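You operate a simulated robot arm through the tools that you are given. There is no shell and no other tool.

Carry out the task below with a simulated robot arm. There is one attempt and no reset: what you move stays moved.

JOB
True the spare wheel at the blue spoke nut by the run-out gauge.
Fine: push the lock knob in first, pull it out after; driver back. Where these are worked on the way, their far stop is far enough and under half their travel is too little: lock knob.

The check looks at the end state, three seconds after you hand in, the way a careful person would. Anything else that was tipped, shoved, dropped, spilled or broken makes it a failure.

ROBOT AND FRAMES
A 6-joint arm with a two-finger parallel gripper, fixed in place. Base frame: the origin is at the foot of the arm, x ahead of it, y to its left, z up. Units: mm, rad, N and s.
With the tool pointing down near the work surface it reaches from about 340 to 860 mm from the base axis. Its first joint turns from -2.007 to 2.007 rad. Payload 3.43 kg.
The tool frame sits at the grasp point between the pads (the TCP): z along the fingers, y along the line on which they close. The tips reach 34 mm beyond it. Largest opening 128 mm; finger width 24, thickness 12; the body of the gripper, 48 by 130 mm, starts 96 mm behind the TCP.
Orientation is that of the tool frame in the base frame, as a unit quaternion [w, x, y, z]. With the fingers straight down and closing along the base's y, the tool's x points along the base's -x, its y along +y and its z along -z.

CONTROLS
- The arm moves only by the tool drive_tool. Its argument "targets" is a list of rows, each an object of numbers (a shift or turn left out is 0, a gripper value left out holds the last): "dx", "dy", "dz": the shift along the tool's x, y, z in units of 50 mm (1.0 is 50 mm); "ax", "ay", "az": the turn, a rotation vector about the tool's x, y, z in units of 5 degrees (1.0 is 5 degrees); "hand": the finger opening in mm, from 0 to 128. In form: [{"dx": .., "dy": .., "dz": .., "ax": .., "ay": .., "az": .., "hand": ..}, ...]. A call has 1 to 20 rows; each row shifts and turns the commanded pose from where the row before left it, along the tool's axes as they then stand. A call with a number of a shift or a turn outside -1 to 1 is refused whole. Rows are played at 5 a second. More than 50 mm and 0.15 rad between two rows, or a gripper value outside its range, and nothing of the call is played. Where a pose cannot be reached the arm comes as near as it can. A force on the tool above 40 N (or 10 N above the force at the start of the call, whichever is more), or a blocked arm, ends the call early, and 0.2 s more pass. Each finger travels about 108 mm/s and halts on what it meets, pressing with about 44 N; the grip force reading is that of the motor and also rises with nothing between the fingers. The clock runs only during rows and for 0.2 s after the last one: add rows that do not move to give the fingers time. It gives the time, the measured TCP pose, the force on the tool (base axes), the opening and the grip force at its end, in the units of the frame above (readings bear some noise), with the torque about the TCP (base axes, N m) and any sound that the robot's microphone picked up.
- Cameras (640 x 400 px; columns grow to the right, rows downward): "scene" is fixed at [211.5, -494.1, 1586.9]; the picture's right is [0.86, -0.50, 0.00], its down [-0.29, -0.51, -0.81] and it looks along [0.41, 0.70, -0.58] (base axes); focal length 315 px, centre (320, 200). "wrist" rides on the gripper at [76, -11, -160] in the tool frame; the picture's right is [0.15, 0.99, 0.00], its down [-0.88, 0.13, -0.46] and it looks along [-0.45, 0.07, 0.89] (tool axes); focal length 234 px, centre (320, 200). There is no depth. A picture from a camera that has moved, and an enlarged one, comes with that camera's place and axes in the base frame and with its lens. The place of the scene camera against the robot may be out by one fixed shift of up to 18 mm in any direction.
- camera(camera): a new picture of that camera. It takes no simulated time.
- move_column(by): slides the trunk up (or, below 0, down) by that many mm; the arm rides with it, the base frame stays. It gives what a move gives, with no picture.
- inspect(camera, box): a new picture of the part [left, top, right, bottom] of that camera's present view, enlarged. It takes no simulated time.
- finish_job(): hands the job in; it is judged then, once.

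Nothing tells you positions but the pictures and the camera data. Unless the task says otherwise, let go and move clear before handing in.

The tools are called after ">>>" as a command line: name --argument value ..., lists and objects as JSON in quotes. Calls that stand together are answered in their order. drive_tool: Moves the arm, as the interface text tells. Its arguments: {"type":"object","properties":{"targets":{"type":"array","items":{"type":"object","properties":{"dx":{"type":"number"},"dy":{"type":"number"},"dz":{"type":"number"},"ax":{"type":"number"},"ay":{"type":"number"},"az":{"type":"number"},"hand":{"type":"number"}}}}},"required":["targets"]} The other tools are called the same way: move_column (by) slides the trunk up or down; camera (camera) takes a picture; inspect (camera, box) takes an enlarged picture of a part of a camera's view; finish_job () hands the job in.

At the start:

```text
time: 0.0
eef_pos: [466.1, 113.9, 1259.1]
ee_rot: [0.0, 0.0, 1.0, 0.0]
ft_force: [-0.4, -0.1, 0.3]
wrist_torque: [-0.02, 0.03, -0.01]
grip_width: 127.9
grasp_force: 0.0
trunk travel left (down, up): [-700.0, 90.0]
```

scene: 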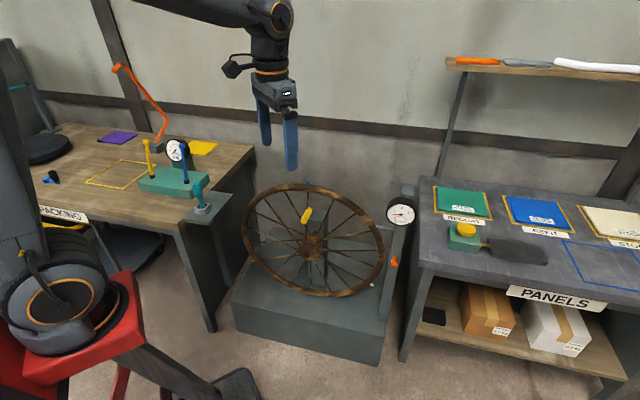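
wrist: 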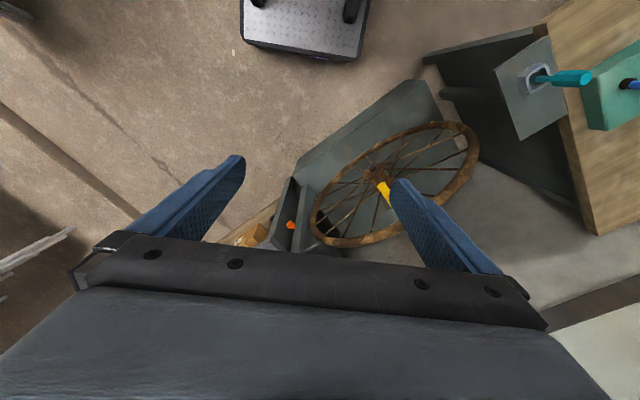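

I see a spoked wheel on a stand with a gauge and an orange knob at its right, a rack of tools on the bench at left, and a teal tool in a holder. I'll look closer at each before moving.

>>> inspect --camera "scene" --box '[220, 160, 440, 310]'

>>> inspect --camera "scene" --box '[100, 100, 260, 230]'

>>> inspect --camera "scene" --box '[370, 170, 440, 300]'

>>> inspect --camera "wrist" --box '[240, 60, 640, 260]'

```text
2.67 times, centred on (330, 235) of scene
camera zoom: at [211.5, -494.1, 1586.9], right [0.86, -0.5, 0.0], down [-0.29, -0.51, -0.81], along [0.41, 0.7, -0.58], focal length 841 px, centre (293, 107)
```

zoom: 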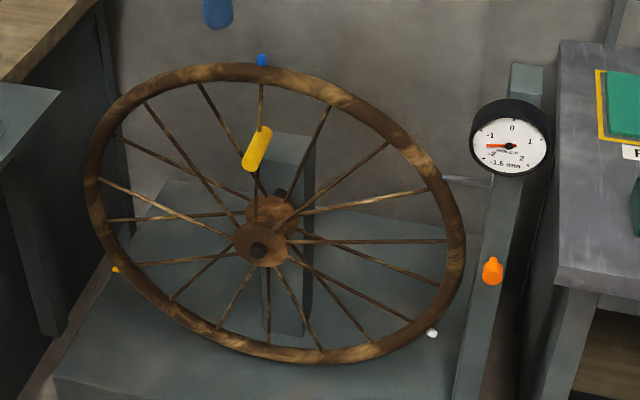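

```text
3.08 times, centred on (180, 165) of scene
camera zoom: at [211.5, -494.1, 1586.9], right [0.86, -0.5, 0.0], down [-0.29, -0.51, -0.81], along [0.41, 0.7, -0.58], focal length 970 px, centre (751, 308)
```

zoom: 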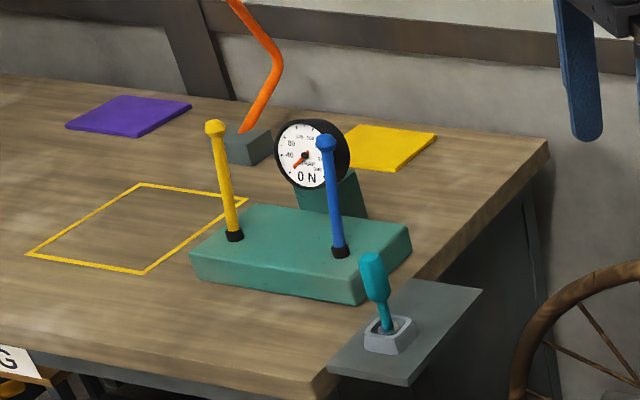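

```text
3.08 times, centred on (405, 235) of scene
camera zoom: at [211.5, -494.1, 1586.9], right [0.86, -0.5, 0.0], down [-0.29, -0.51, -0.81], along [0.41, 0.7, -0.58], focal length 970 px, centre (58, 92)
```

zoom: 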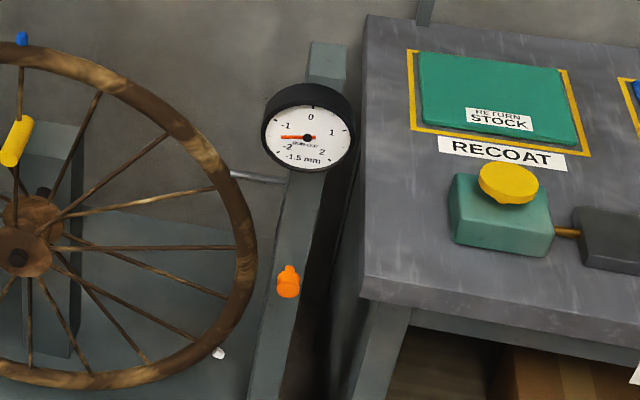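

```text
1.60 times, centred on (440, 160) of wrist
camera zoom: at [390.6, 103.3, 1420.0], right [-0.15, 0.99, 0.0], down [0.88, 0.13, 0.46], along [0.45, 0.07, -0.89], focal length 375 px, centre (128, 264)
```

zoom: 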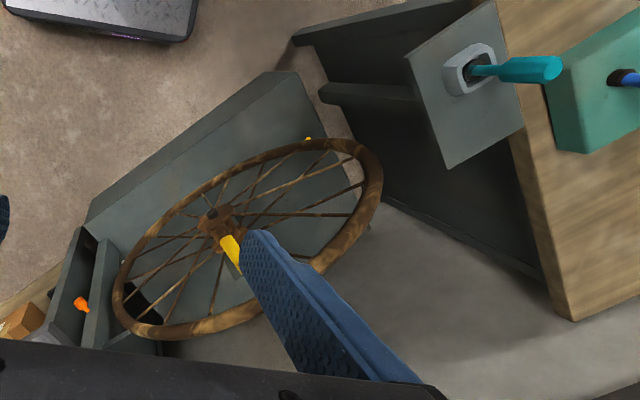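

The wheel is facing roughly toward the robot, hub near (632,326,655), the orange knob near (860,68,722), and the teal driver upright in a holder near (311,609,800). I'll lower the trunk a bit and yaw the tool to face the wheel for a better wrist-camera view.

>>> drive_tool --targets '[{"az": -1}, {"az": -1}, {"az": -1}, {"az": -1}, {"az": -1}, {"az": -1}, {"az": -1}, {"az": -0.86, "hand": 60}, {"dx": 0.8}, {"dx": 0.8}, {"dx": 0.4}]'

>>> camera --camera "wrist"

```text
time: 2.4
eef_pos: [388.2, 49.6, 1256.7]
ee_rot: [0.0, -0.336, 0.942, 0.001]
ft_force: [-0.7, 0.6, 0.0]
wrist_torque: [0.02, 0.0, -0.01]
grip_width: 60.1
grasp_force: 0.1
trunk travel left (down, up): [-700.0, 90.0]
```

```text
taken
camera wrist: at [336.5, -6.5, 1416.3], right [-0.74, 0.67, 0.0], down [0.6, 0.66, 0.46], along [0.31, 0.34, -0.89], focal length 234 px, centre (320, 200)
```

wrist: 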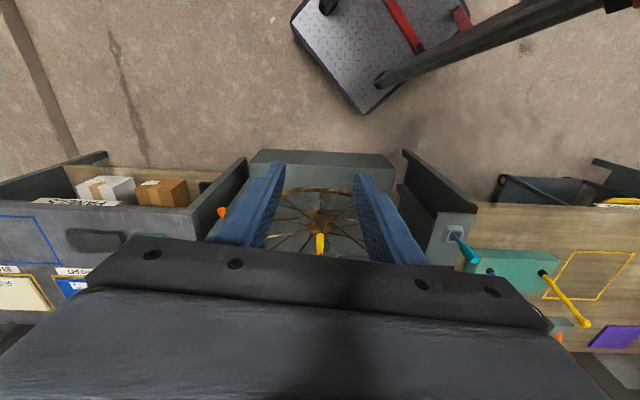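

The yaw aligns the view with the wheel stand. Now I'll tilt the tool forward to look more horizontally at the wheel.

>>> drive_tool --targets '[{"ay": -1}, {"ay": -1}, {"ay": -1}, {"ay": -1}, {"ay": -1}, {"ay": -1}, {"ay": -1}, {"ay": -1}]'

>>> camera --camera "wrist"

>>> camera --camera "scene"

```text
time: 4.2
eef_pos: [443.0, 47.8, 1244.2]
ee_rot: [0.322, -0.317, 0.884, 0.117]
ft_force: [-1.0, -0.1, -0.4]
wrist_torque: [0.02, -0.01, 0.04]
grip_width: 60.0
grasp_force: 0.0
out of reach, approached as far as the arm can: row 3, 4, 5, 6, 7, 8
trunk travel left (down, up): [-700.0, 90.0]
```

```text
taken
camera wrist: at [326.0, -63.5, 1317.9], right [-0.71, 0.69, -0.09], down [0.21, 0.34, 0.92], along [0.67, 0.63, -0.39], focal length 234 px, centre (320, 200)
```

wrist: 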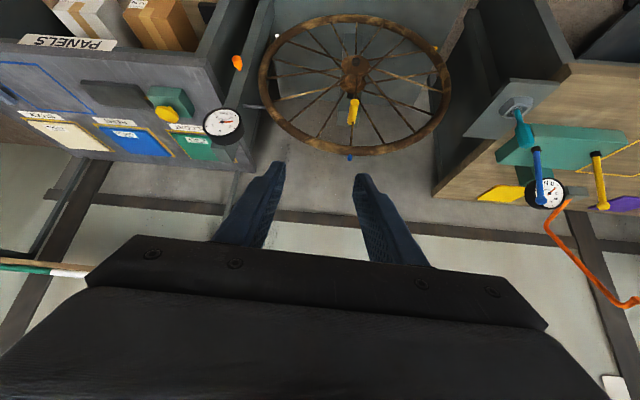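

```text
taken
```

scene: 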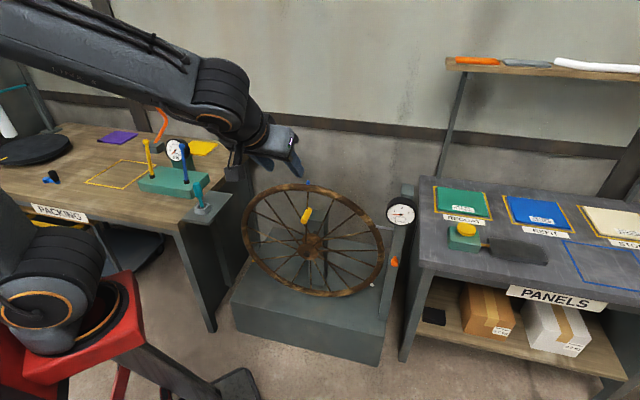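

Good view. I'll zoom in on the wheel, knob, gauge, driver.

>>> inspect --camera "wrist" --box '[240, 0, 480, 170]'

>>> inspect --camera "wrist" --box '[180, 20, 300, 180]'

>>> inspect --camera "wrist" --box '[440, 60, 640, 240]'

```text
2.35 times, centred on (360, 85) of wrist
camera zoom: at [326.0, -63.5, 1317.9], right [-0.71, 0.69, -0.09], down [0.21, 0.34, 0.92], along [0.67, 0.63, -0.39], focal length 551 px, centre (226, 471)
```

zoom: 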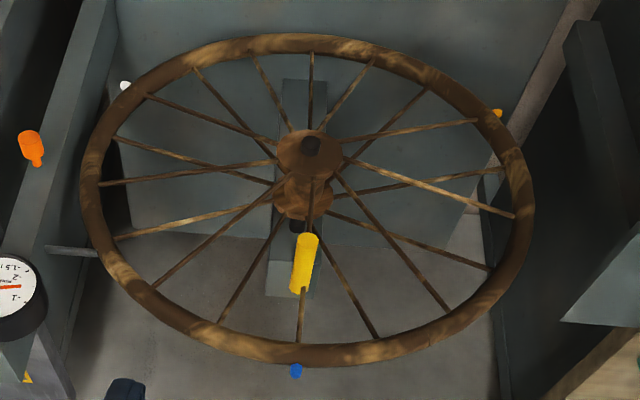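

```text
2.50 times, centred on (240, 100) of wrist
camera zoom: at [326.0, -63.5, 1317.9], right [-0.71, 0.69, -0.09], down [0.21, 0.34, 0.92], along [0.67, 0.63, -0.39], focal length 585 px, centre (520, 450)
```

zoom: 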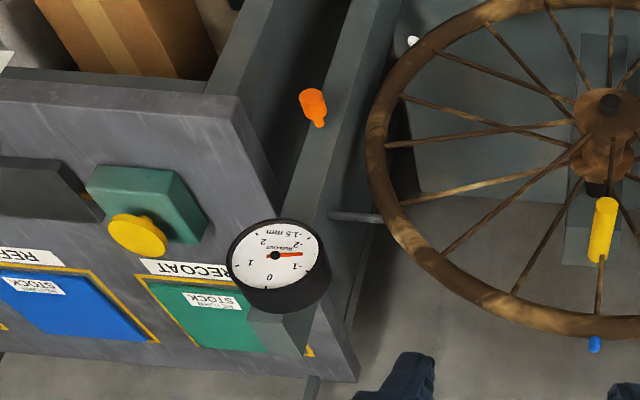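

```text
2.22 times, centred on (540, 150) of wrist
camera zoom: at [326.0, -63.5, 1317.9], right [-0.71, 0.69, -0.09], down [0.21, 0.34, 0.92], along [0.67, 0.63, -0.39], focal length 520 px, centre (-169, 311)
```

zoom: 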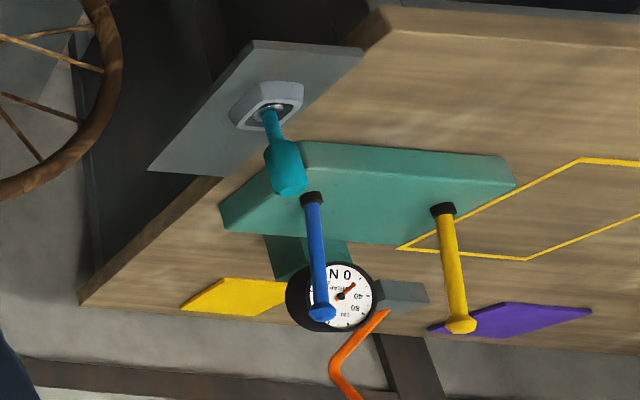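

The three nuts are on a vertical wheel; the blue is on top (~(645,323,985)). The knob sticks out toward the viewer from the gauge post near (857,65,720). I'll lower the trunk and bring the tool horizontal in front of the knob.

>>> move_column --by -300

>>> camera --camera "scene"

>>> camera --camera "wrist"

```text
time: 7.2
eef_pos: [525.9, 46.1, 942.4]
ee_rot: [0.321, -0.317, 0.885, 0.117]
ft_force: [0.3, -0.7, -0.4]
wrist_torque: [-0.01, -0.01, 0.02]
grip_width: 59.9
grasp_force: 0.1
trunk travel left (down, up): [-400.0, 390.0]
```

```text
taken
```

scene: 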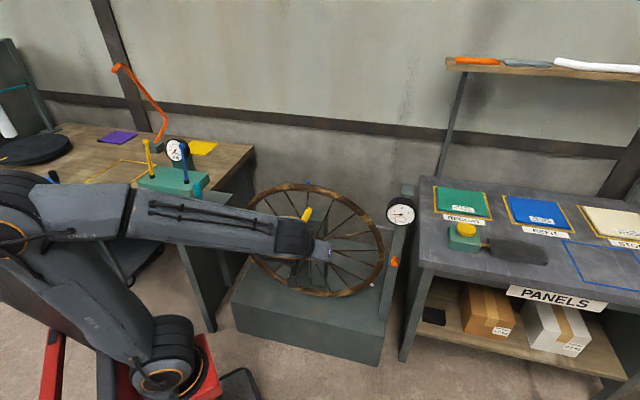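

```text
taken
camera wrist: at [408.9, -63.7, 1016.9], right [-0.71, 0.69, -0.09], down [0.21, 0.34, 0.92], along [0.67, 0.63, -0.39], focal length 234 px, centre (320, 200)
```

wrist: 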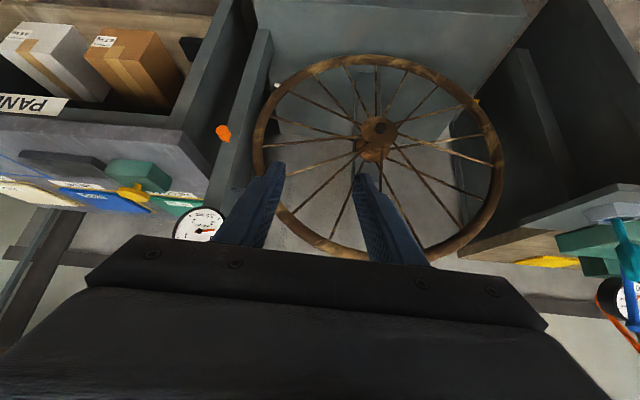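

Knob head triangulates to about (851,62,715). Let me zoom into this view for the wheel and knob details.

>>> inspect --camera "wrist" --box '[240, 40, 520, 260]'

>>> inspect --camera "wrist" --box '[160, 80, 300, 260]'

>>> inspect --camera "scene" --box '[230, 170, 440, 310]'

```text
1.82 times, centred on (380, 150) of wrist
camera zoom: at [408.9, -63.7, 1016.9], right [-0.71, 0.69, -0.09], down [0.21, 0.34, 0.92], along [0.67, 0.63, -0.39], focal length 426 px, centre (211, 291)
```

zoom: 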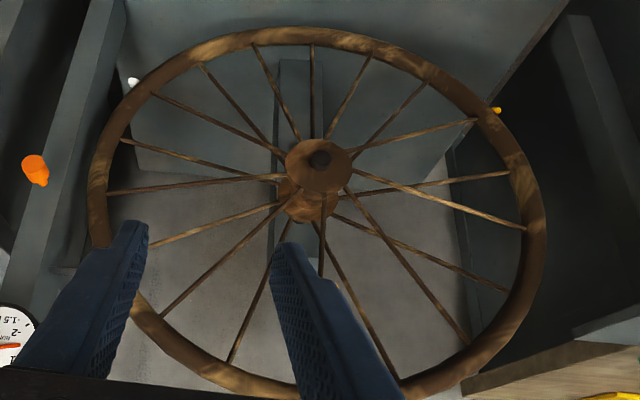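

```text
2.22 times, centred on (230, 170) of wrist
camera zoom: at [408.9, -63.7, 1016.9], right [-0.71, 0.69, -0.09], down [0.21, 0.34, 0.92], along [0.67, 0.63, -0.39], focal length 520 px, centre (520, 267)
```

zoom: 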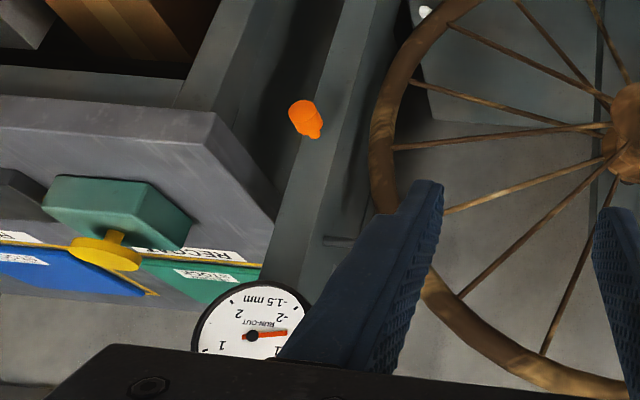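

```text
2.86 times, centred on (335, 240) of scene
camera zoom: at [211.5, -494.1, 1586.9], right [0.86, -0.5, 0.0], down [-0.29, -0.51, -0.81], along [0.41, 0.7, -0.58], focal length 901 px, centre (277, 86)
```

zoom: 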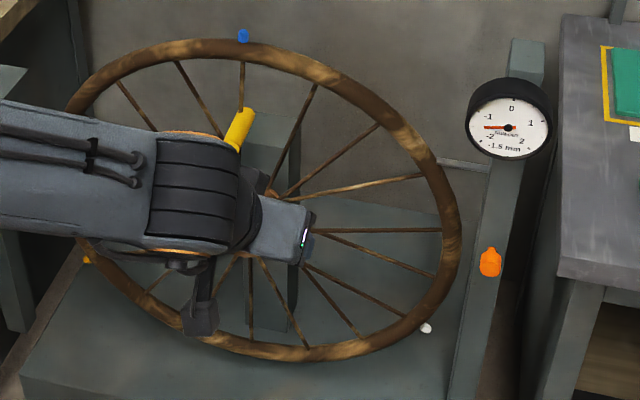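

Wheel axis is about 45° yaw, hub centre near (675,374,620), blue nut near (675,374,950). I'll turn the tool horizontal at 45° yaw and go in front of the knob.

>>> drive_tool --targets '[{"ay": -1}, {"ay": -1}, {"ay": -1}, {"ay": -1}, {"ay": -1}, {"ay": -1}, {"ay": -1}, {"ay": -1}, {"ay": -1}, {"ay": -1}, {"ax": -1.0}, {}]'

>>> camera --camera "wrist"

```text
time: 9.8
eef_pos: [578.9, 23.1, 965.6]
ee_rot: [0.654, -0.266, 0.655, 0.268]
ft_force: [0.4, -0.2, -0.3]
wrist_torque: [0.0, -0.03, -0.01]
grip_width: 59.7
grasp_force: 0.0
out of reach, approached as far as the arm can: row 2, 5, 6, 7, 8, 9, 10
trunk travel left (down, up): [-400.0, 390.0]
```

```text
taken
camera wrist: at [471.2, -96.7, 888.8], right [-0.69, 0.71, -0.14], down [-0.42, -0.23, 0.88], along [0.59, 0.67, 0.45], focal length 234 px, centre (320, 200)
```

wrist: 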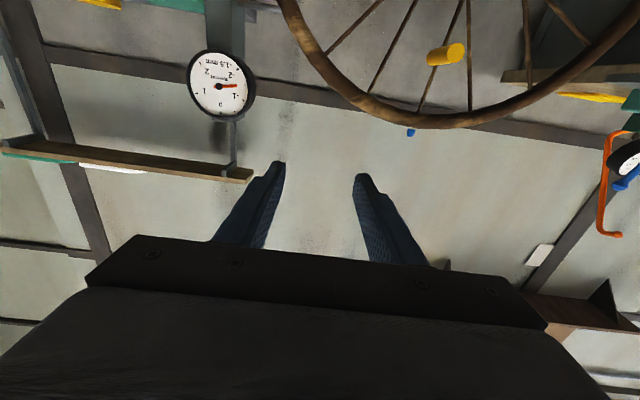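

The tool is horizontal at 44° yaw. Now I move down and right to the standoff in front of the knob.

>>> drive_tool --targets '[{"dx": 0.8, "dy": -0.5}, {"dx": 0.8, "dy": -0.5}, {"dx": 0.8, "dy": -0.5}, {"dx": 0.8, "dy": -0.5}, {"dx": 0.8, "dy": -0.5}, {"dx": 0.8, "dy": -0.5}, {"dx": 0.22, "dy": -0.28, "dz": 0.43}, {"dz": 0.5}, {"dz": 0.5}, {}]'

>>> camera --camera "wrist"

>>> camera --camera "scene"

```text
time: 12.0
eef_pos: [744.0, -44.7, 713.2]
ee_rot: [0.654, -0.267, 0.655, 0.268]
ft_force: [0.3, -0.6, -0.1]
wrist_torque: [0.01, -0.02, 0.01]
grip_width: 60.0
grasp_force: 0.0
trunk travel left (down, up): [-400.0, 390.0]
```

```text
taken
camera wrist: at [636.7, -163.3, 638.0], right [-0.69, 0.71, -0.14], down [-0.41, -0.23, 0.88], along [0.59, 0.67, 0.45], focal length 234 px, centre (320, 200)
```

wrist: 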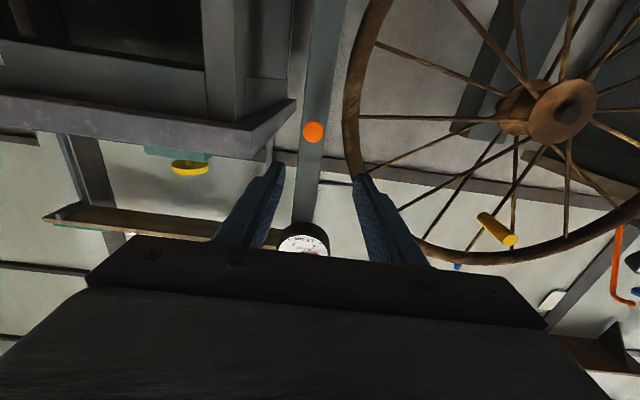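

```text
taken
```

scene: 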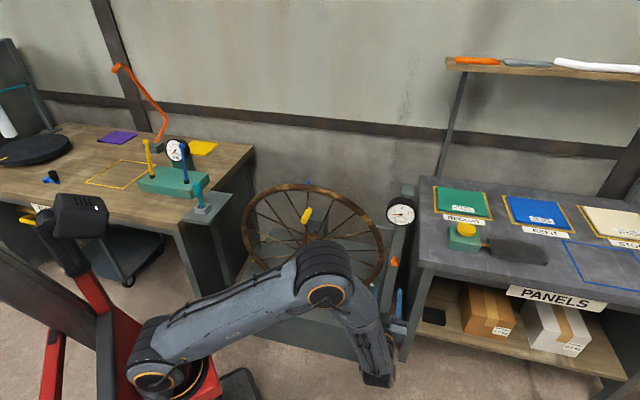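

The knob is straight ahead in view. Zooming to get exact position.

>>> inspect --camera "wrist" --box '[250, 90, 380, 190]'

>>> inspect --camera "scene" --box '[360, 180, 440, 330]'

```text
4.00 times, centred on (315, 140) of wrist
camera zoom: at [636.7, -163.3, 638.0], right [-0.69, 0.71, -0.14], down [-0.41, -0.23, 0.88], along [0.59, 0.67, 0.45], focal length 937 px, centre (340, 440)
```

zoom: 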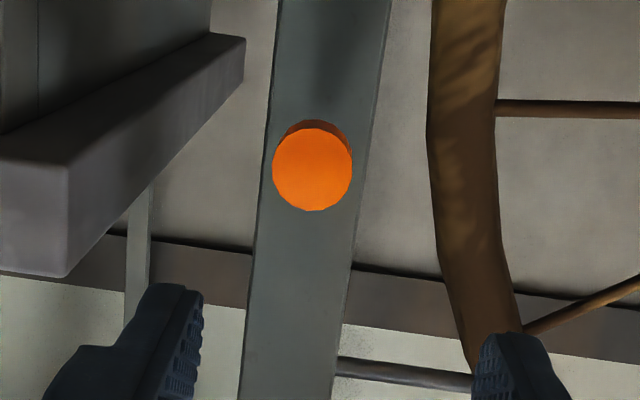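

```text
2.67 times, centred on (400, 255) of scene
camera zoom: at [211.5, -494.1, 1586.9], right [0.86, -0.5, 0.0], down [-0.29, -0.51, -0.81], along [0.41, 0.7, -0.58], focal length 841 px, centre (107, 53)
```

zoom: 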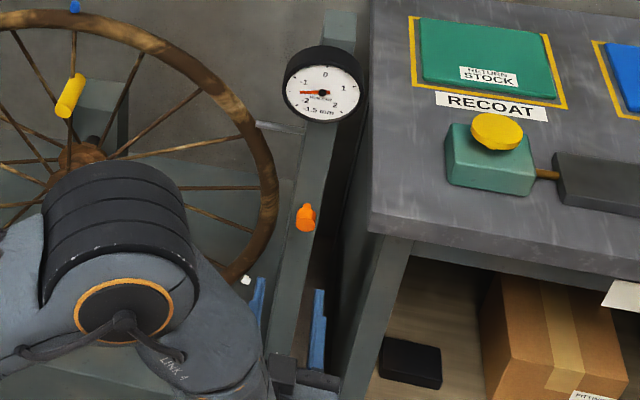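

Knob front face at about (866,63,700), diameter ~27 mm. I'll close the fingers, centre, and approach.

>>> drive_tool --targets '[{"dx": 0.25, "dy": -0.17, "hand": 0}, {"dz": 0.5}, {"dz": 0.5}, {"dz": 0.5}, {"dz": 0.4}, {}]'

>>> camera --camera "wrist"

>>> inspect --camera "scene" --box '[360, 180, 440, 330]'

```text
time: 13.4
eef_pos: [817.3, 16.9, 701.9]
ee_rot: [0.655, -0.266, 0.655, 0.266]
ft_force: [-1.0, 0.8, 0.3]
wrist_torque: [-0.01, -0.01, 0.02]
grip_width: 0.0
grasp_force: 33.7
trunk travel left (down, up): [-400.0, 390.0]
```

```text
taken
camera wrist: at [710.6, -101.9, 626.4], right [-0.69, 0.71, -0.14], down [-0.41, -0.23, 0.88], along [0.59, 0.67, 0.45], focal length 234 px, centre (320, 200)
```

wrist: 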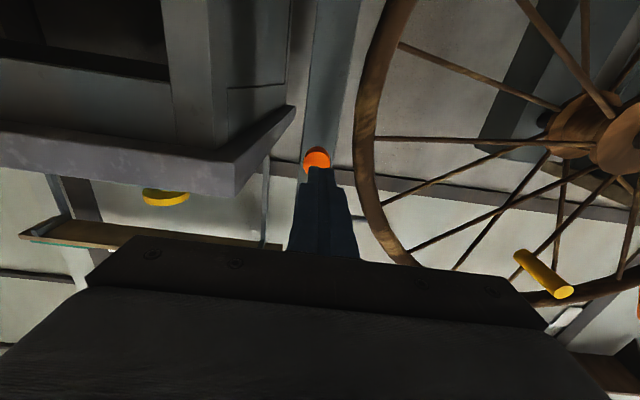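

```text
2.67 times, centred on (400, 255) of scene
camera zoom: at [211.5, -494.1, 1586.9], right [0.86, -0.5, 0.0], down [-0.29, -0.51, -0.81], along [0.41, 0.7, -0.58], focal length 841 px, centre (107, 53)
```

zoom: 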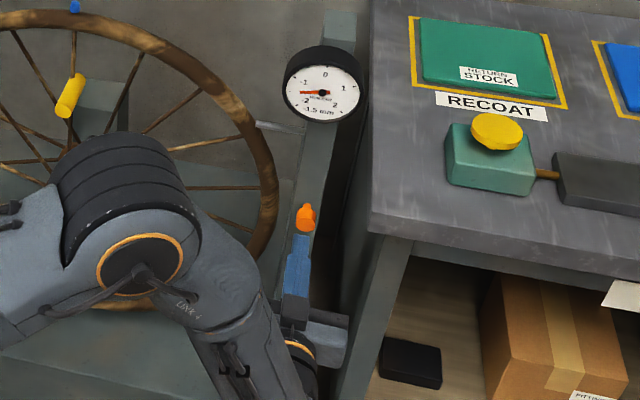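

Aligned with the knob, fingertips ~33 mm short. Advancing in small steps until contact and in.

>>> drive_tool --targets '[{"dz": 0.3}, {"dz": 0.2}, {"dz": 0.1}, {"dz": 0.06}, {"dz": 0.06}, {}]'

>>> inspect --camera "wrist" --box '[250, 110, 390, 220]'

>>> inspect --camera "scene" --box '[370, 220, 420, 290]'

```text
time: 14.8
eef_pos: [843.0, 43.0, 700.5]
ee_rot: [0.654, -0.266, 0.656, 0.267]
ft_force: [-1.7, -3.0, -2.1]
wrist_torque: [-0.04, 0.02, 0.01]
grip_width: 0.0
grasp_force: 32.5
trunk travel left (down, up): [-400.0, 390.0]
```

```text
3.64 times, centred on (320, 165) of wrist
camera zoom: at [735.7, -77.1, 625.4], right [-0.69, 0.71, -0.14], down [-0.41, -0.23, 0.88], along [0.59, 0.67, 0.45], focal length 852 px, centre (320, 327)
```

zoom: 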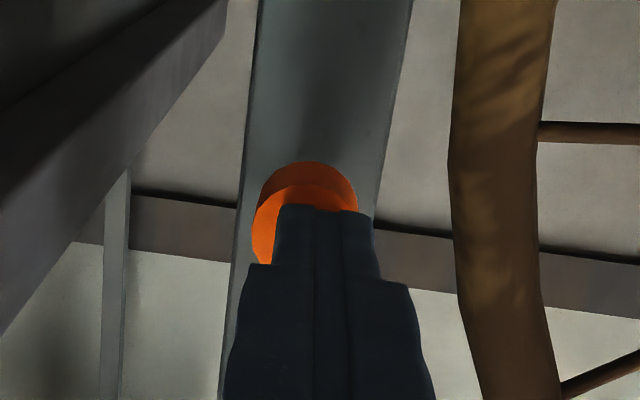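

```text
5.71 times, centred on (395, 255) of scene
camera zoom: at [211.5, -494.1, 1586.9], right [0.86, -0.5, 0.0], down [-0.29, -0.51, -0.81], along [0.41, 0.7, -0.58], focal length 1801 px, centre (-109, -114)
```

zoom: 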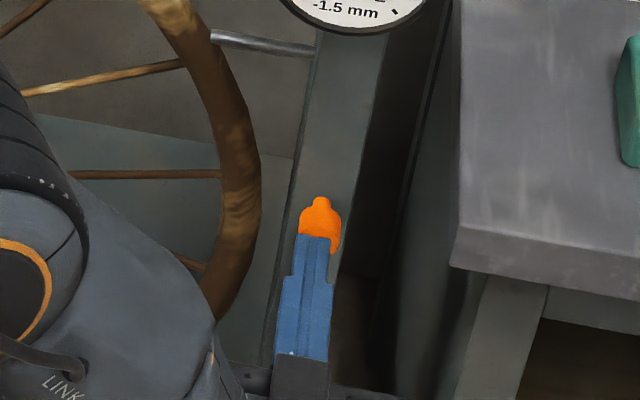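

Contact with the knob (~3 N). Pushing in now.

>>> drive_tool --targets '[{"dz": 0.06}, {"dz": 0.06}, {"dz": 0.06}, {"dz": 0.06}, {}]'

>>> inspect --camera "scene" --box '[370, 220, 420, 290]'

```text
time: 15.5
eef_pos: [845.0, 43.8, 701.2]
ee_rot: [0.655, -0.265, 0.655, 0.267]
ft_force: [-27.7, -19.6, 9.3]
wrist_torque: [0.04, -0.28, 0.19]
grip_width: 0.0
grasp_force: 33.1
trunk travel left (down, up): [-400.0, 390.0]
stopped in row 3: the force on the tool passed its limit at 47 N (the readings are from after the stop); the commanded pose is now the measured one
```

```text
5.71 times, centred on (395, 255) of scene
camera zoom: at [211.5, -494.1, 1586.9], right [0.86, -0.5, 0.0], down [-0.29, -0.51, -0.81], along [0.41, 0.7, -0.58], focal length 1801 px, centre (-109, -114)
```

zoom: 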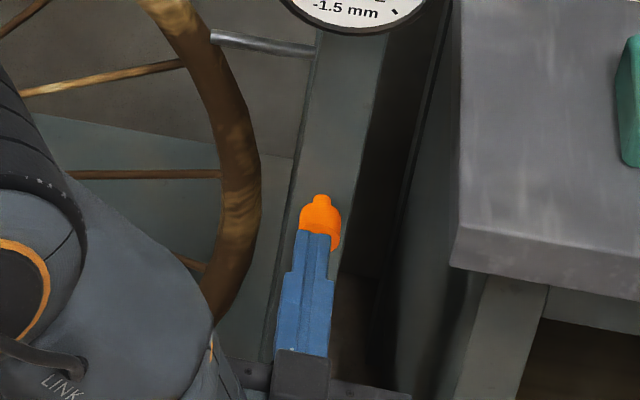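

Force climbed past 47 N after the knob moved some. I need to see whether it has reached its stop; zooming in.

>>> inspect --camera "scene" --box '[380, 240, 412, 260]'

>>> inspect --camera "wrist" --box '[270, 120, 370, 180]'

```text
16.00 times, centred on (396, 250) of scene
camera zoom: at [211.5, -494.1, 1586.9], right [0.86, -0.5, 0.0], down [-0.29, -0.51, -0.81], along [0.41, 0.7, -0.58], focal length 5044 px, centre (-896, -600)
```

zoom: 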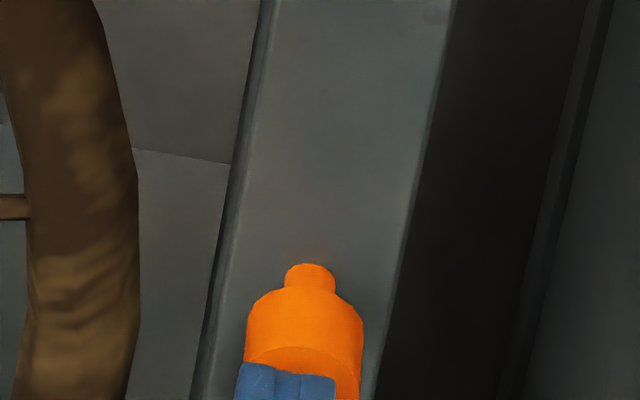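

```text
6.40 times, centred on (320, 150) of wrist
camera zoom: at [738.0, -74.6, 625.2], right [-0.69, 0.71, -0.14], down [-0.41, -0.23, 0.88], along [0.59, 0.67, 0.45], focal length 1499 px, centre (320, 520)
```

zoom: 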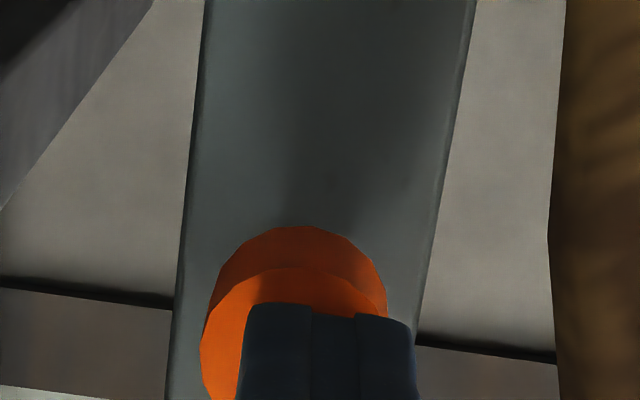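

The knob has gone in roughly 5 mm and stem is still showing. I'll push on slowly in 1 mm steps.

>>> drive_tool --targets '[{"dz": 0.02}, {}, {"dz": 0.02}, {}, {"dz": 0.02}, {}, {"dz": 0.02}, {}]'

>>> inspect --camera "scene" --box '[380, 240, 412, 260]'

```text
time: 16.0
eef_pos: [843.9, 44.5, 701.1]
ee_rot: [0.655, -0.264, 0.655, 0.268]
ft_force: [-31.0, -28.6, 9.3]
wrist_torque: [-0.06, -0.36, 0.1]
grip_width: 0.0
grasp_force: 32.8
trunk travel left (down, up): [-400.0, 390.0]
stopped in row 2: the force on the tool passed its limit at 47 N (the readings are from after the stop); the commanded pose is now the measured one
```

```text
16.00 times, centred on (396, 250) of scene
camera zoom: at [211.5, -494.1, 1586.9], right [0.86, -0.5, 0.0], down [-0.29, -0.51, -0.81], along [0.41, 0.7, -0.58], focal length 5044 px, centre (-896, -600)
```

zoom: 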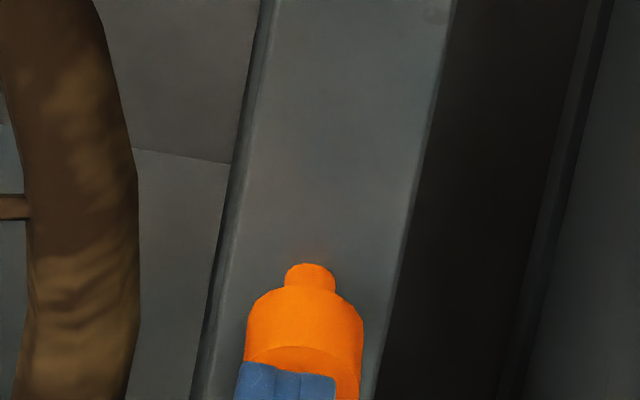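

The knob no longer moves at 42 N, suggesting it's at its stop. I'll back off and compare with the first picture.

>>> drive_tool --targets '[{"dz": -0.5}, {"dz": -0.8}, {"dz": -0.8}, {}]'

>>> inspect --camera "scene" --box '[370, 170, 440, 300]'

>>> inspect --camera "scene" --box '[380, 250, 412, 270]'

>>> inspect --camera "wrist" --box '[250, 90, 380, 190]'

```text
time: 17.0
eef_pos: [769.9, -24.9, 698.1]
ee_rot: [0.654, -0.268, 0.655, 0.269]
ft_force: [-0.3, -0.1, 0.6]
wrist_torque: [-0.01, 0.02, -0.01]
grip_width: 0.0
grasp_force: 33.5
trunk travel left (down, up): [-400.0, 390.0]
```

```text
3.08 times, centred on (405, 235) of scene
camera zoom: at [211.5, -494.1, 1586.9], right [0.86, -0.5, 0.0], down [-0.29, -0.51, -0.81], along [0.41, 0.7, -0.58], focal length 970 px, centre (58, 92)
```

zoom: 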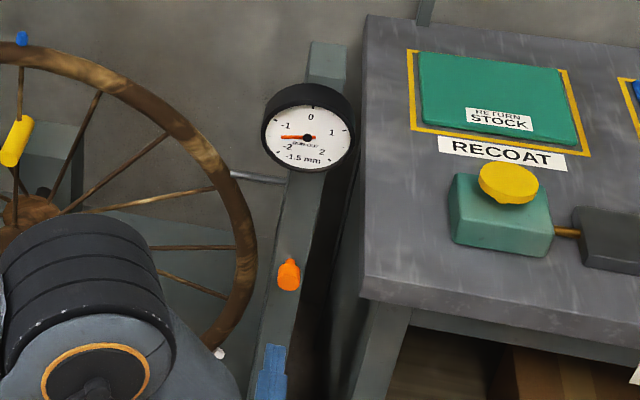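

```text
16.00 times, centred on (396, 260) of scene
camera zoom: at [211.5, -494.1, 1586.9], right [0.86, -0.5, 0.0], down [-0.29, -0.51, -0.81], along [0.41, 0.7, -0.58], focal length 5044 px, centre (-896, -760)
```

zoom: 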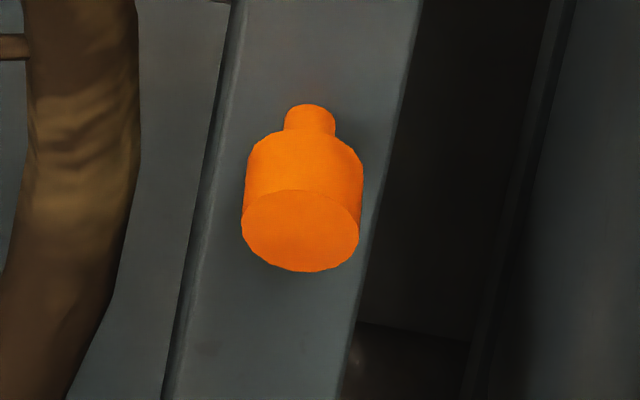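

```text
4.00 times, centred on (315, 140) of wrist
camera zoom: at [663.7, -144.6, 623.2], right [-0.69, 0.71, -0.14], down [-0.41, -0.23, 0.88], along [0.59, 0.67, 0.45], focal length 937 px, centre (340, 440)
```

zoom: 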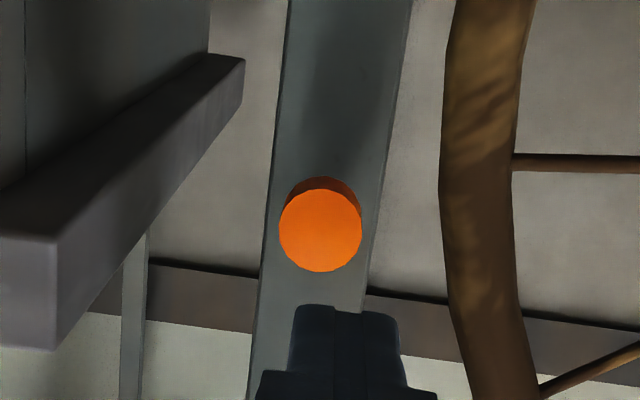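

The knob sits ~11 mm further in than at the start and stayed there, against a hard stop. Next: the driver at about (312,598), handle top z≈923. I back away, raise the trunk, and turn the tool down again.

>>> drive_tool --targets '[{"dz": -0.9}, {"dz": -0.9}, {"dz": -0.9}, {}]'

>>> move_column --by 250

>>> camera --camera "scene"

```text
time: 18.0
eef_pos: [674.8, -117.7, 696.3]
ee_rot: [0.654, -0.266, 0.655, 0.269]
ft_force: [-0.3, 0.3, -0.6]
wrist_torque: [0.01, -0.01, -0.03]
grip_width: 0.1
grasp_force: 33.3
trunk travel left (down, up): [-400.0, 390.0]
```

```text
time: 20.5
eef_pos: [675.1, -121.0, 949.1]
ee_rot: [0.654, -0.265, 0.656, 0.269]
ft_force: [1.1, -0.4, -0.2]
wrist_torque: [-0.03, 0.01, -0.03]
grip_width: 0.0
grasp_force: 33.0
trunk travel left (down, up): [-650.0, 140.0]
```

```text
taken
```

scene: 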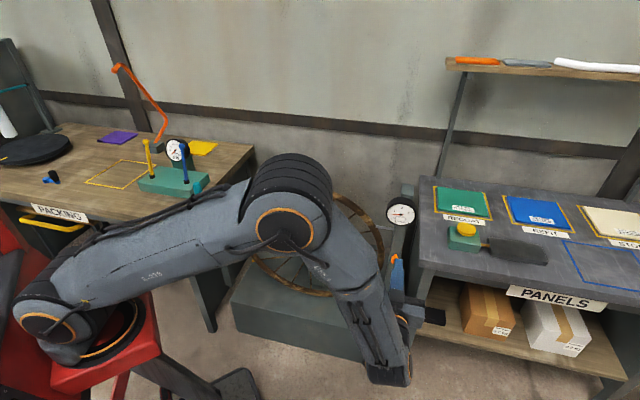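

>>> drive_tool --targets '[{"ay": 1}, {"ay": 1}, {"ay": 1}, {"ay": 1}, {"ay": 1}, {"ay": 1}, {"ay": 1}, {"ay": 1}, {"ay": 1}, {"ay": 1}, {"ay": 1}, {"ay": 1}, {"ay": 1}, {"ay": 1}, {"ay": 1}, {"ay": 1}, {"ay": 1}, {"ay": 1, "hand": 70}, {}]'

>>> camera --camera "scene"

```text
time: 24.5
eef_pos: [674.6, -120.5, 949.2]
ee_rot: [-0.002, -0.378, 0.926, 0.002]
ft_force: [-0.2, -0.3, 0.1]
wrist_torque: [0.0, 0.01, -0.03]
grip_width: 69.9
grasp_force: 0.1
trunk travel left (down, up): [-650.0, 140.0]
```

```text
taken
```

scene: 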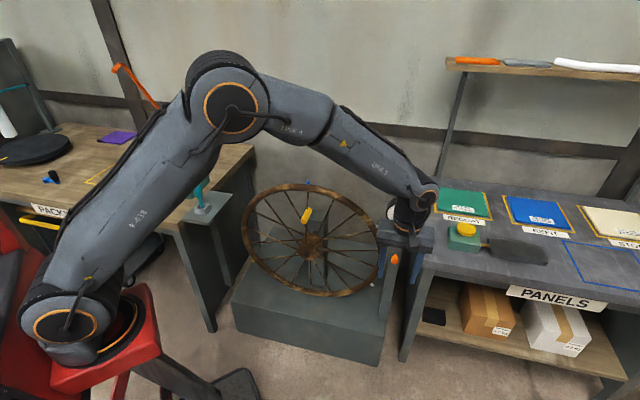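

Tool is down. Now travel at z≈1100 to above the driver.

>>> drive_tool --targets '[{"dz": -1}, {"dz": -1}, {"dz": -1}, {"dx": -0.287, "dy": 0.902}, {"dx": -0.287, "dy": 0.902}, {"dx": -0.287, "dy": 0.902}, {"dx": -0.287, "dy": 0.902}, {"dx": -0.287, "dy": 0.902}, {"dx": -0.287, "dy": 0.902}, {"dx": -0.287, "dy": 0.902}, {"dx": -0.287, "dy": 0.902}, {"dx": -0.287, "dy": 0.902}, {"dx": -0.287, "dy": 0.902}, {"dx": -0.287, "dy": 0.902}, {"dx": -0.287, "dy": 0.902}, {"dx": -0.287, "dy": 0.902}, {"dx": -0.287, "dy": 0.902}, {"dx": -0.287, "dy": 0.902}]'

>>> camera --camera "wrist"

>>> camera --camera "scene"

```text
time: 28.3
eef_pos: [354.1, 511.8, 1102.7]
ee_rot: [-0.001, -0.378, 0.926, 0.002]
ft_force: [0.8, -0.7, 2.2]
wrist_torque: [0.05, 0.05, 0.01]
grip_width: 69.9
grasp_force: 0.0
trunk travel left (down, up): [-650.0, 140.0]
```

```text
taken
camera wrist: at [309.1, 451.0, 1262.9], right [-0.8, 0.6, 0.0], down [0.54, 0.71, 0.46], along [0.27, 0.37, -0.89], focal length 234 px, centre (320, 200)
```

wrist: 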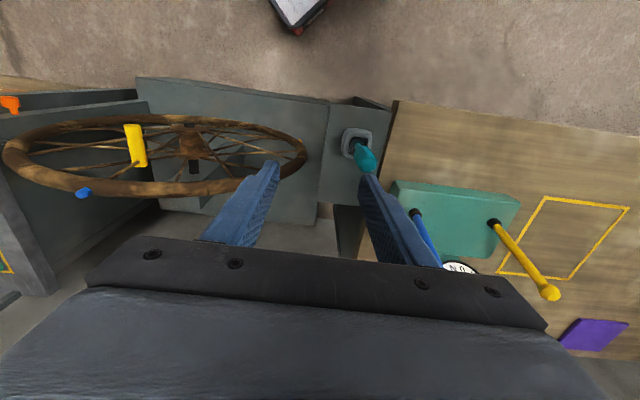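

```text
taken
```

scene: 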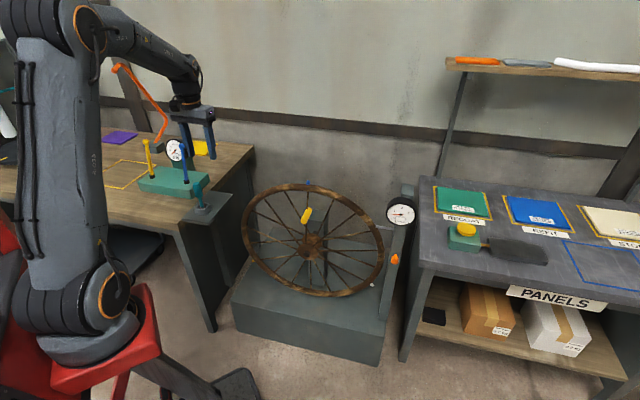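

Near the driver. Zooming for its exact location.

>>> inspect --camera "wrist" --box '[320, 100, 420, 200]'

>>> inspect --camera "scene" --box '[170, 150, 250, 230]'

>>> inspect --camera "wrist" --box '[0, 80, 320, 260]'

```text
4.00 times, centred on (370, 150) of wrist
camera zoom: at [309.1, 451.0, 1262.9], right [-0.8, 0.6, 0.0], down [0.54, 0.71, 0.46], along [0.27, 0.37, -0.89], focal length 937 px, centre (120, 400)
```

zoom: 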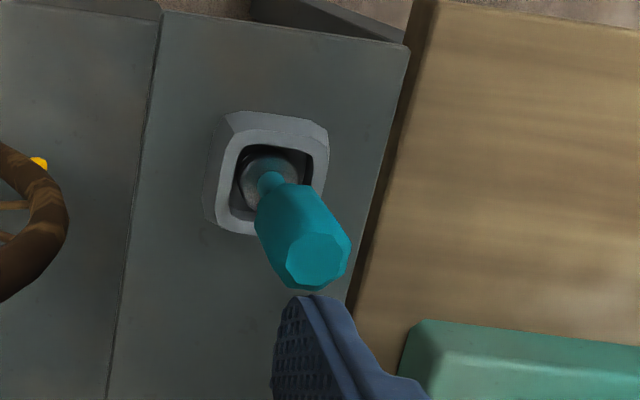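

```text
5.00 times, centred on (210, 190) of scene
camera zoom: at [211.5, -494.1, 1586.9], right [0.86, -0.5, 0.0], down [-0.29, -0.51, -0.81], along [0.41, 0.7, -0.58], focal length 1576 px, centre (870, 250)
```

zoom: 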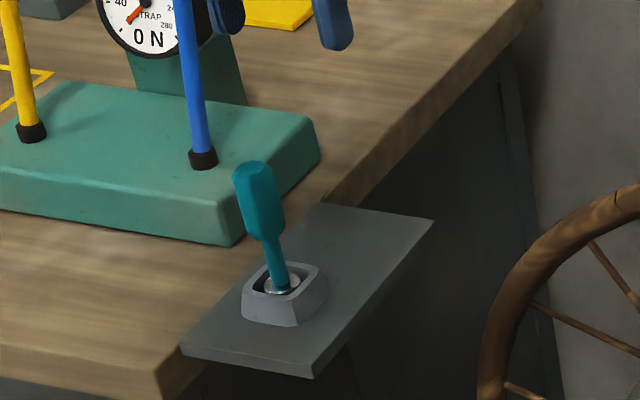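

```text
2.00 times, centred on (160, 170) of wrist
camera zoom: at [309.1, 451.0, 1262.9], right [-0.8, 0.6, 0.0], down [0.54, 0.71, 0.46], along [0.27, 0.37, -0.89], focal length 468 px, centre (640, 260)
```

zoom: 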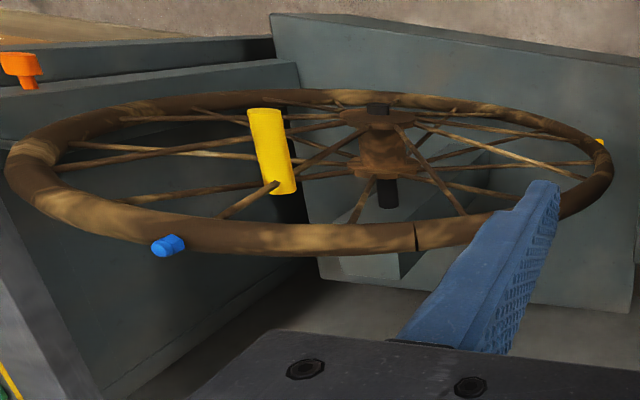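

Driver axis near (317,586), handle from z≈864 to 932. Moving over it and checking alignment before descending.

>>> drive_tool --targets '[{"dx": -0.25, "dy": 0.8}, {"dx": -0.26, "dy": 0.78}, {"dz": 0.6}, {"dz": 0.6}, {}]'

>>> camera --camera "wrist"

>>> inspect --camera "scene" --box '[150, 100, 250, 230]'

```text
time: 29.5
eef_pos: [316.7, 585.9, 1043.0]
ee_rot: [-0.002, -0.378, 0.926, 0.003]
ft_force: [0.0, 0.5, -0.4]
wrist_torque: [0.01, 0.06, 0.02]
grip_width: 70.2
grasp_force: 0.0
trunk travel left (down, up): [-650.0, 140.0]
```

```text
taken
camera wrist: at [270.0, 525.5, 1202.9], right [-0.8, 0.6, 0.0], down [0.54, 0.71, 0.46], along [0.27, 0.37, -0.89], focal length 234 px, centre (320, 200)
```

wrist: 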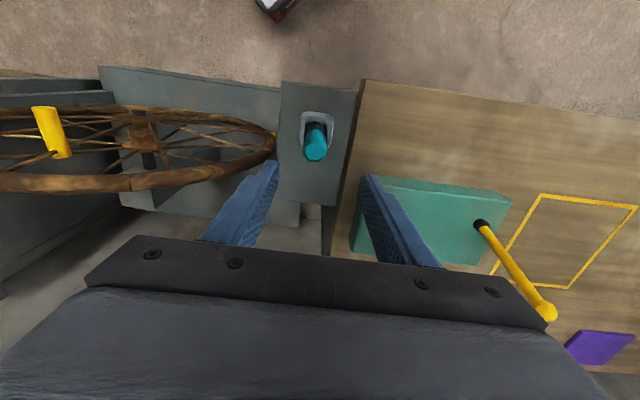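

```text
3.08 times, centred on (200, 165) of scene
camera zoom: at [211.5, -494.1, 1586.9], right [0.86, -0.5, 0.0], down [-0.29, -0.51, -0.81], along [0.41, 0.7, -0.58], focal length 970 px, centre (689, 308)
```

zoom: 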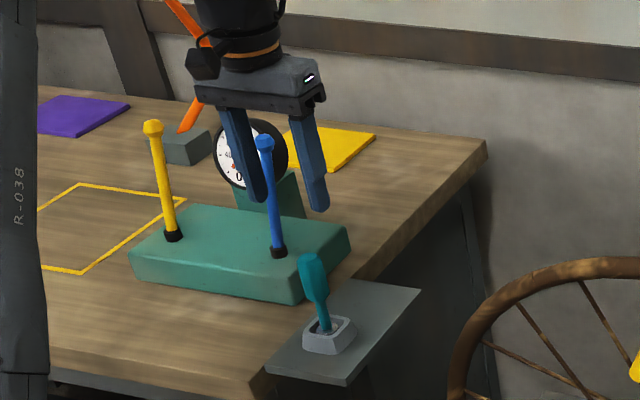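

>>> inspect --camera "wrist" --box '[270, 95, 370, 185]'

```text
4.44 times, centred on (320, 140) of wrist
camera zoom: at [270.0, 525.5, 1202.9], right [-0.8, 0.6, 0.0], down [0.54, 0.71, 0.46], along [0.27, 0.37, -0.89], focal length 1041 px, centre (320, 467)
```

zoom: 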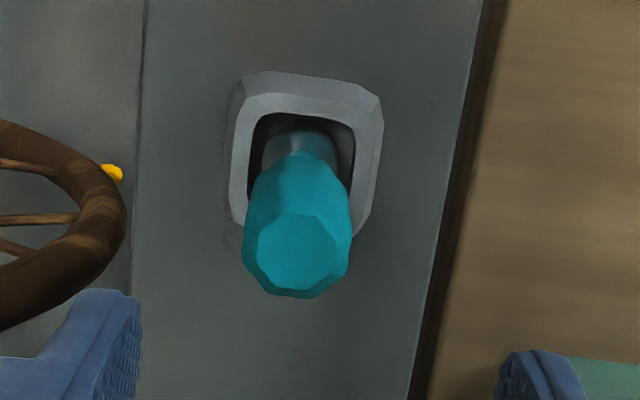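

Handle axis at about (316.5,580), top z≈946. Correcting laterally and descending partway to verify.

>>> drive_tool --targets '[{"dx": 0.086, "dy": -0.1}, {"dz": 0.7}, {"dz": 0.7}, {}]'

>>> camera --camera "wrist"

>>> inspect --camera "scene" --box '[160, 120, 240, 230]'

```text
time: 30.5
eef_pos: [316.6, 580.3, 974.3]
ee_rot: [-0.001, -0.379, 0.926, 0.003]
ft_force: [0.2, -0.4, -0.1]
wrist_torque: [0.02, 0.0, 0.0]
grip_width: 69.9
grasp_force: 0.1
trunk travel left (down, up): [-650.0, 140.0]
```

```text
taken
camera wrist: at [269.7, 519.0, 1133.4], right [-0.8, 0.6, 0.0], down [0.54, 0.71, 0.46], along [0.27, 0.37, -0.89], focal length 234 px, centre (320, 200)
```

wrist: 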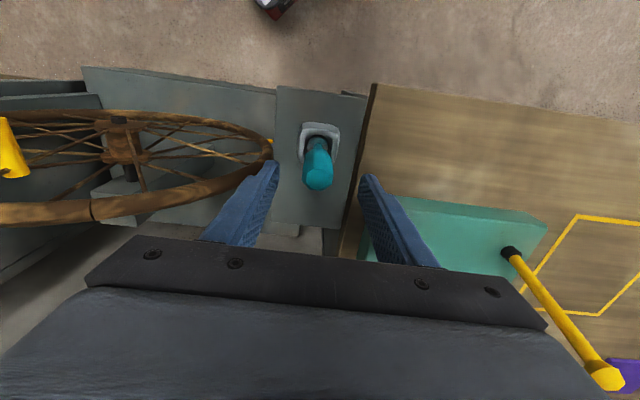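

```text
3.64 times, centred on (200, 175) of scene
camera zoom: at [211.5, -494.1, 1586.9], right [0.86, -0.5, 0.0], down [-0.29, -0.51, -0.81], along [0.41, 0.7, -0.58], focal length 1146 px, centre (756, 291)
```

zoom: 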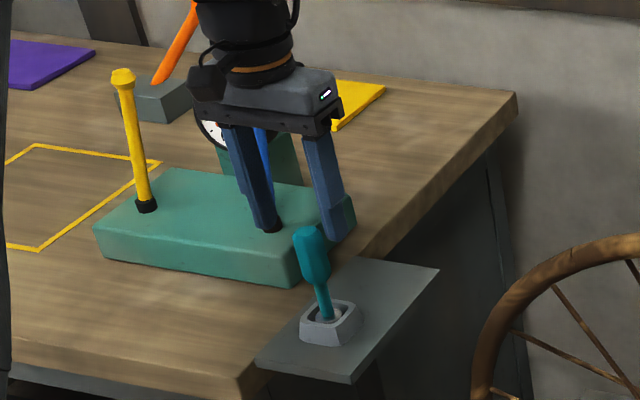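

Well centred between the fingers. Descending to grasp height.

>>> drive_tool --targets '[{"dy": -0.03, "dz": 0.5}, {"dz": 0.5}, {"dz": 0.38}, {}]'

>>> camera --camera "wrist"

>>> inspect --camera "scene" --box '[160, 120, 240, 230]'

```text
time: 31.5
eef_pos: [317.1, 578.0, 903.2]
ee_rot: [-0.001, -0.379, 0.926, 0.002]
ft_force: [-0.1, -1.4, 0.2]
wrist_torque: [0.01, -0.02, -0.01]
grip_width: 69.7
grasp_force: 0.1
trunk travel left (down, up): [-650.0, 140.0]
```

```text
taken
camera wrist: at [271.3, 516.7, 1063.5], right [-0.8, 0.6, 0.0], down [0.54, 0.71, 0.46], along [0.27, 0.37, -0.89], focal length 234 px, centre (320, 200)
```

wrist: 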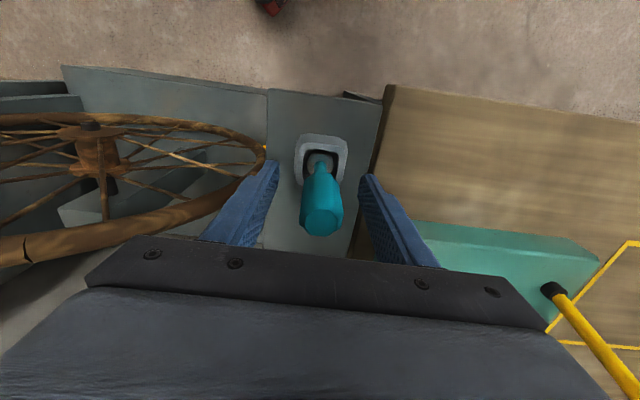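

```text
3.64 times, centred on (200, 175) of scene
camera zoom: at [211.5, -494.1, 1586.9], right [0.86, -0.5, 0.0], down [-0.29, -0.51, -0.81], along [0.41, 0.7, -0.58], focal length 1146 px, centre (756, 291)
```

zoom: 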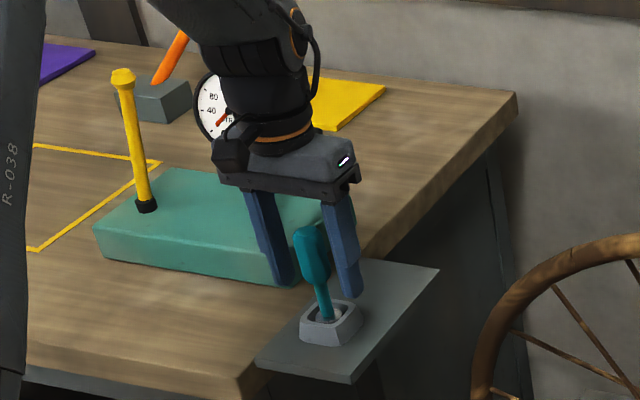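

The handle is between the pads at mid-length. Closing on it.

>>> drive_tool --targets '[{"hand": 20}, {"hand": 10}, {}, {}, {}]'

>>> camera --camera "wrist"

```text
time: 32.7
eef_pos: [317.8, 578.1, 903.6]
ee_rot: [-0.001, -0.378, 0.926, 0.001]
ft_force: [0.1, 1.1, -0.3]
wrist_torque: [0.05, 0.05, 0.05]
grip_width: 28.9
grasp_force: 43.4
trunk travel left (down, up): [-650.0, 140.0]
```

```text
taken
camera wrist: at [271.3, 516.7, 1063.5], right [-0.8, 0.6, 0.0], down [0.54, 0.71, 0.46], along [0.27, 0.37, -0.89], focal length 234 px, centre (320, 200)
```

wrist: 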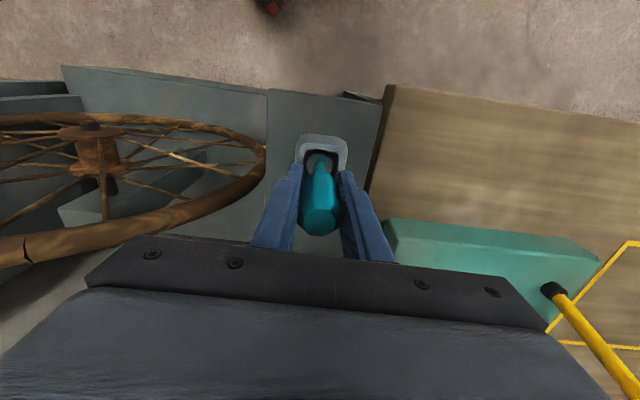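

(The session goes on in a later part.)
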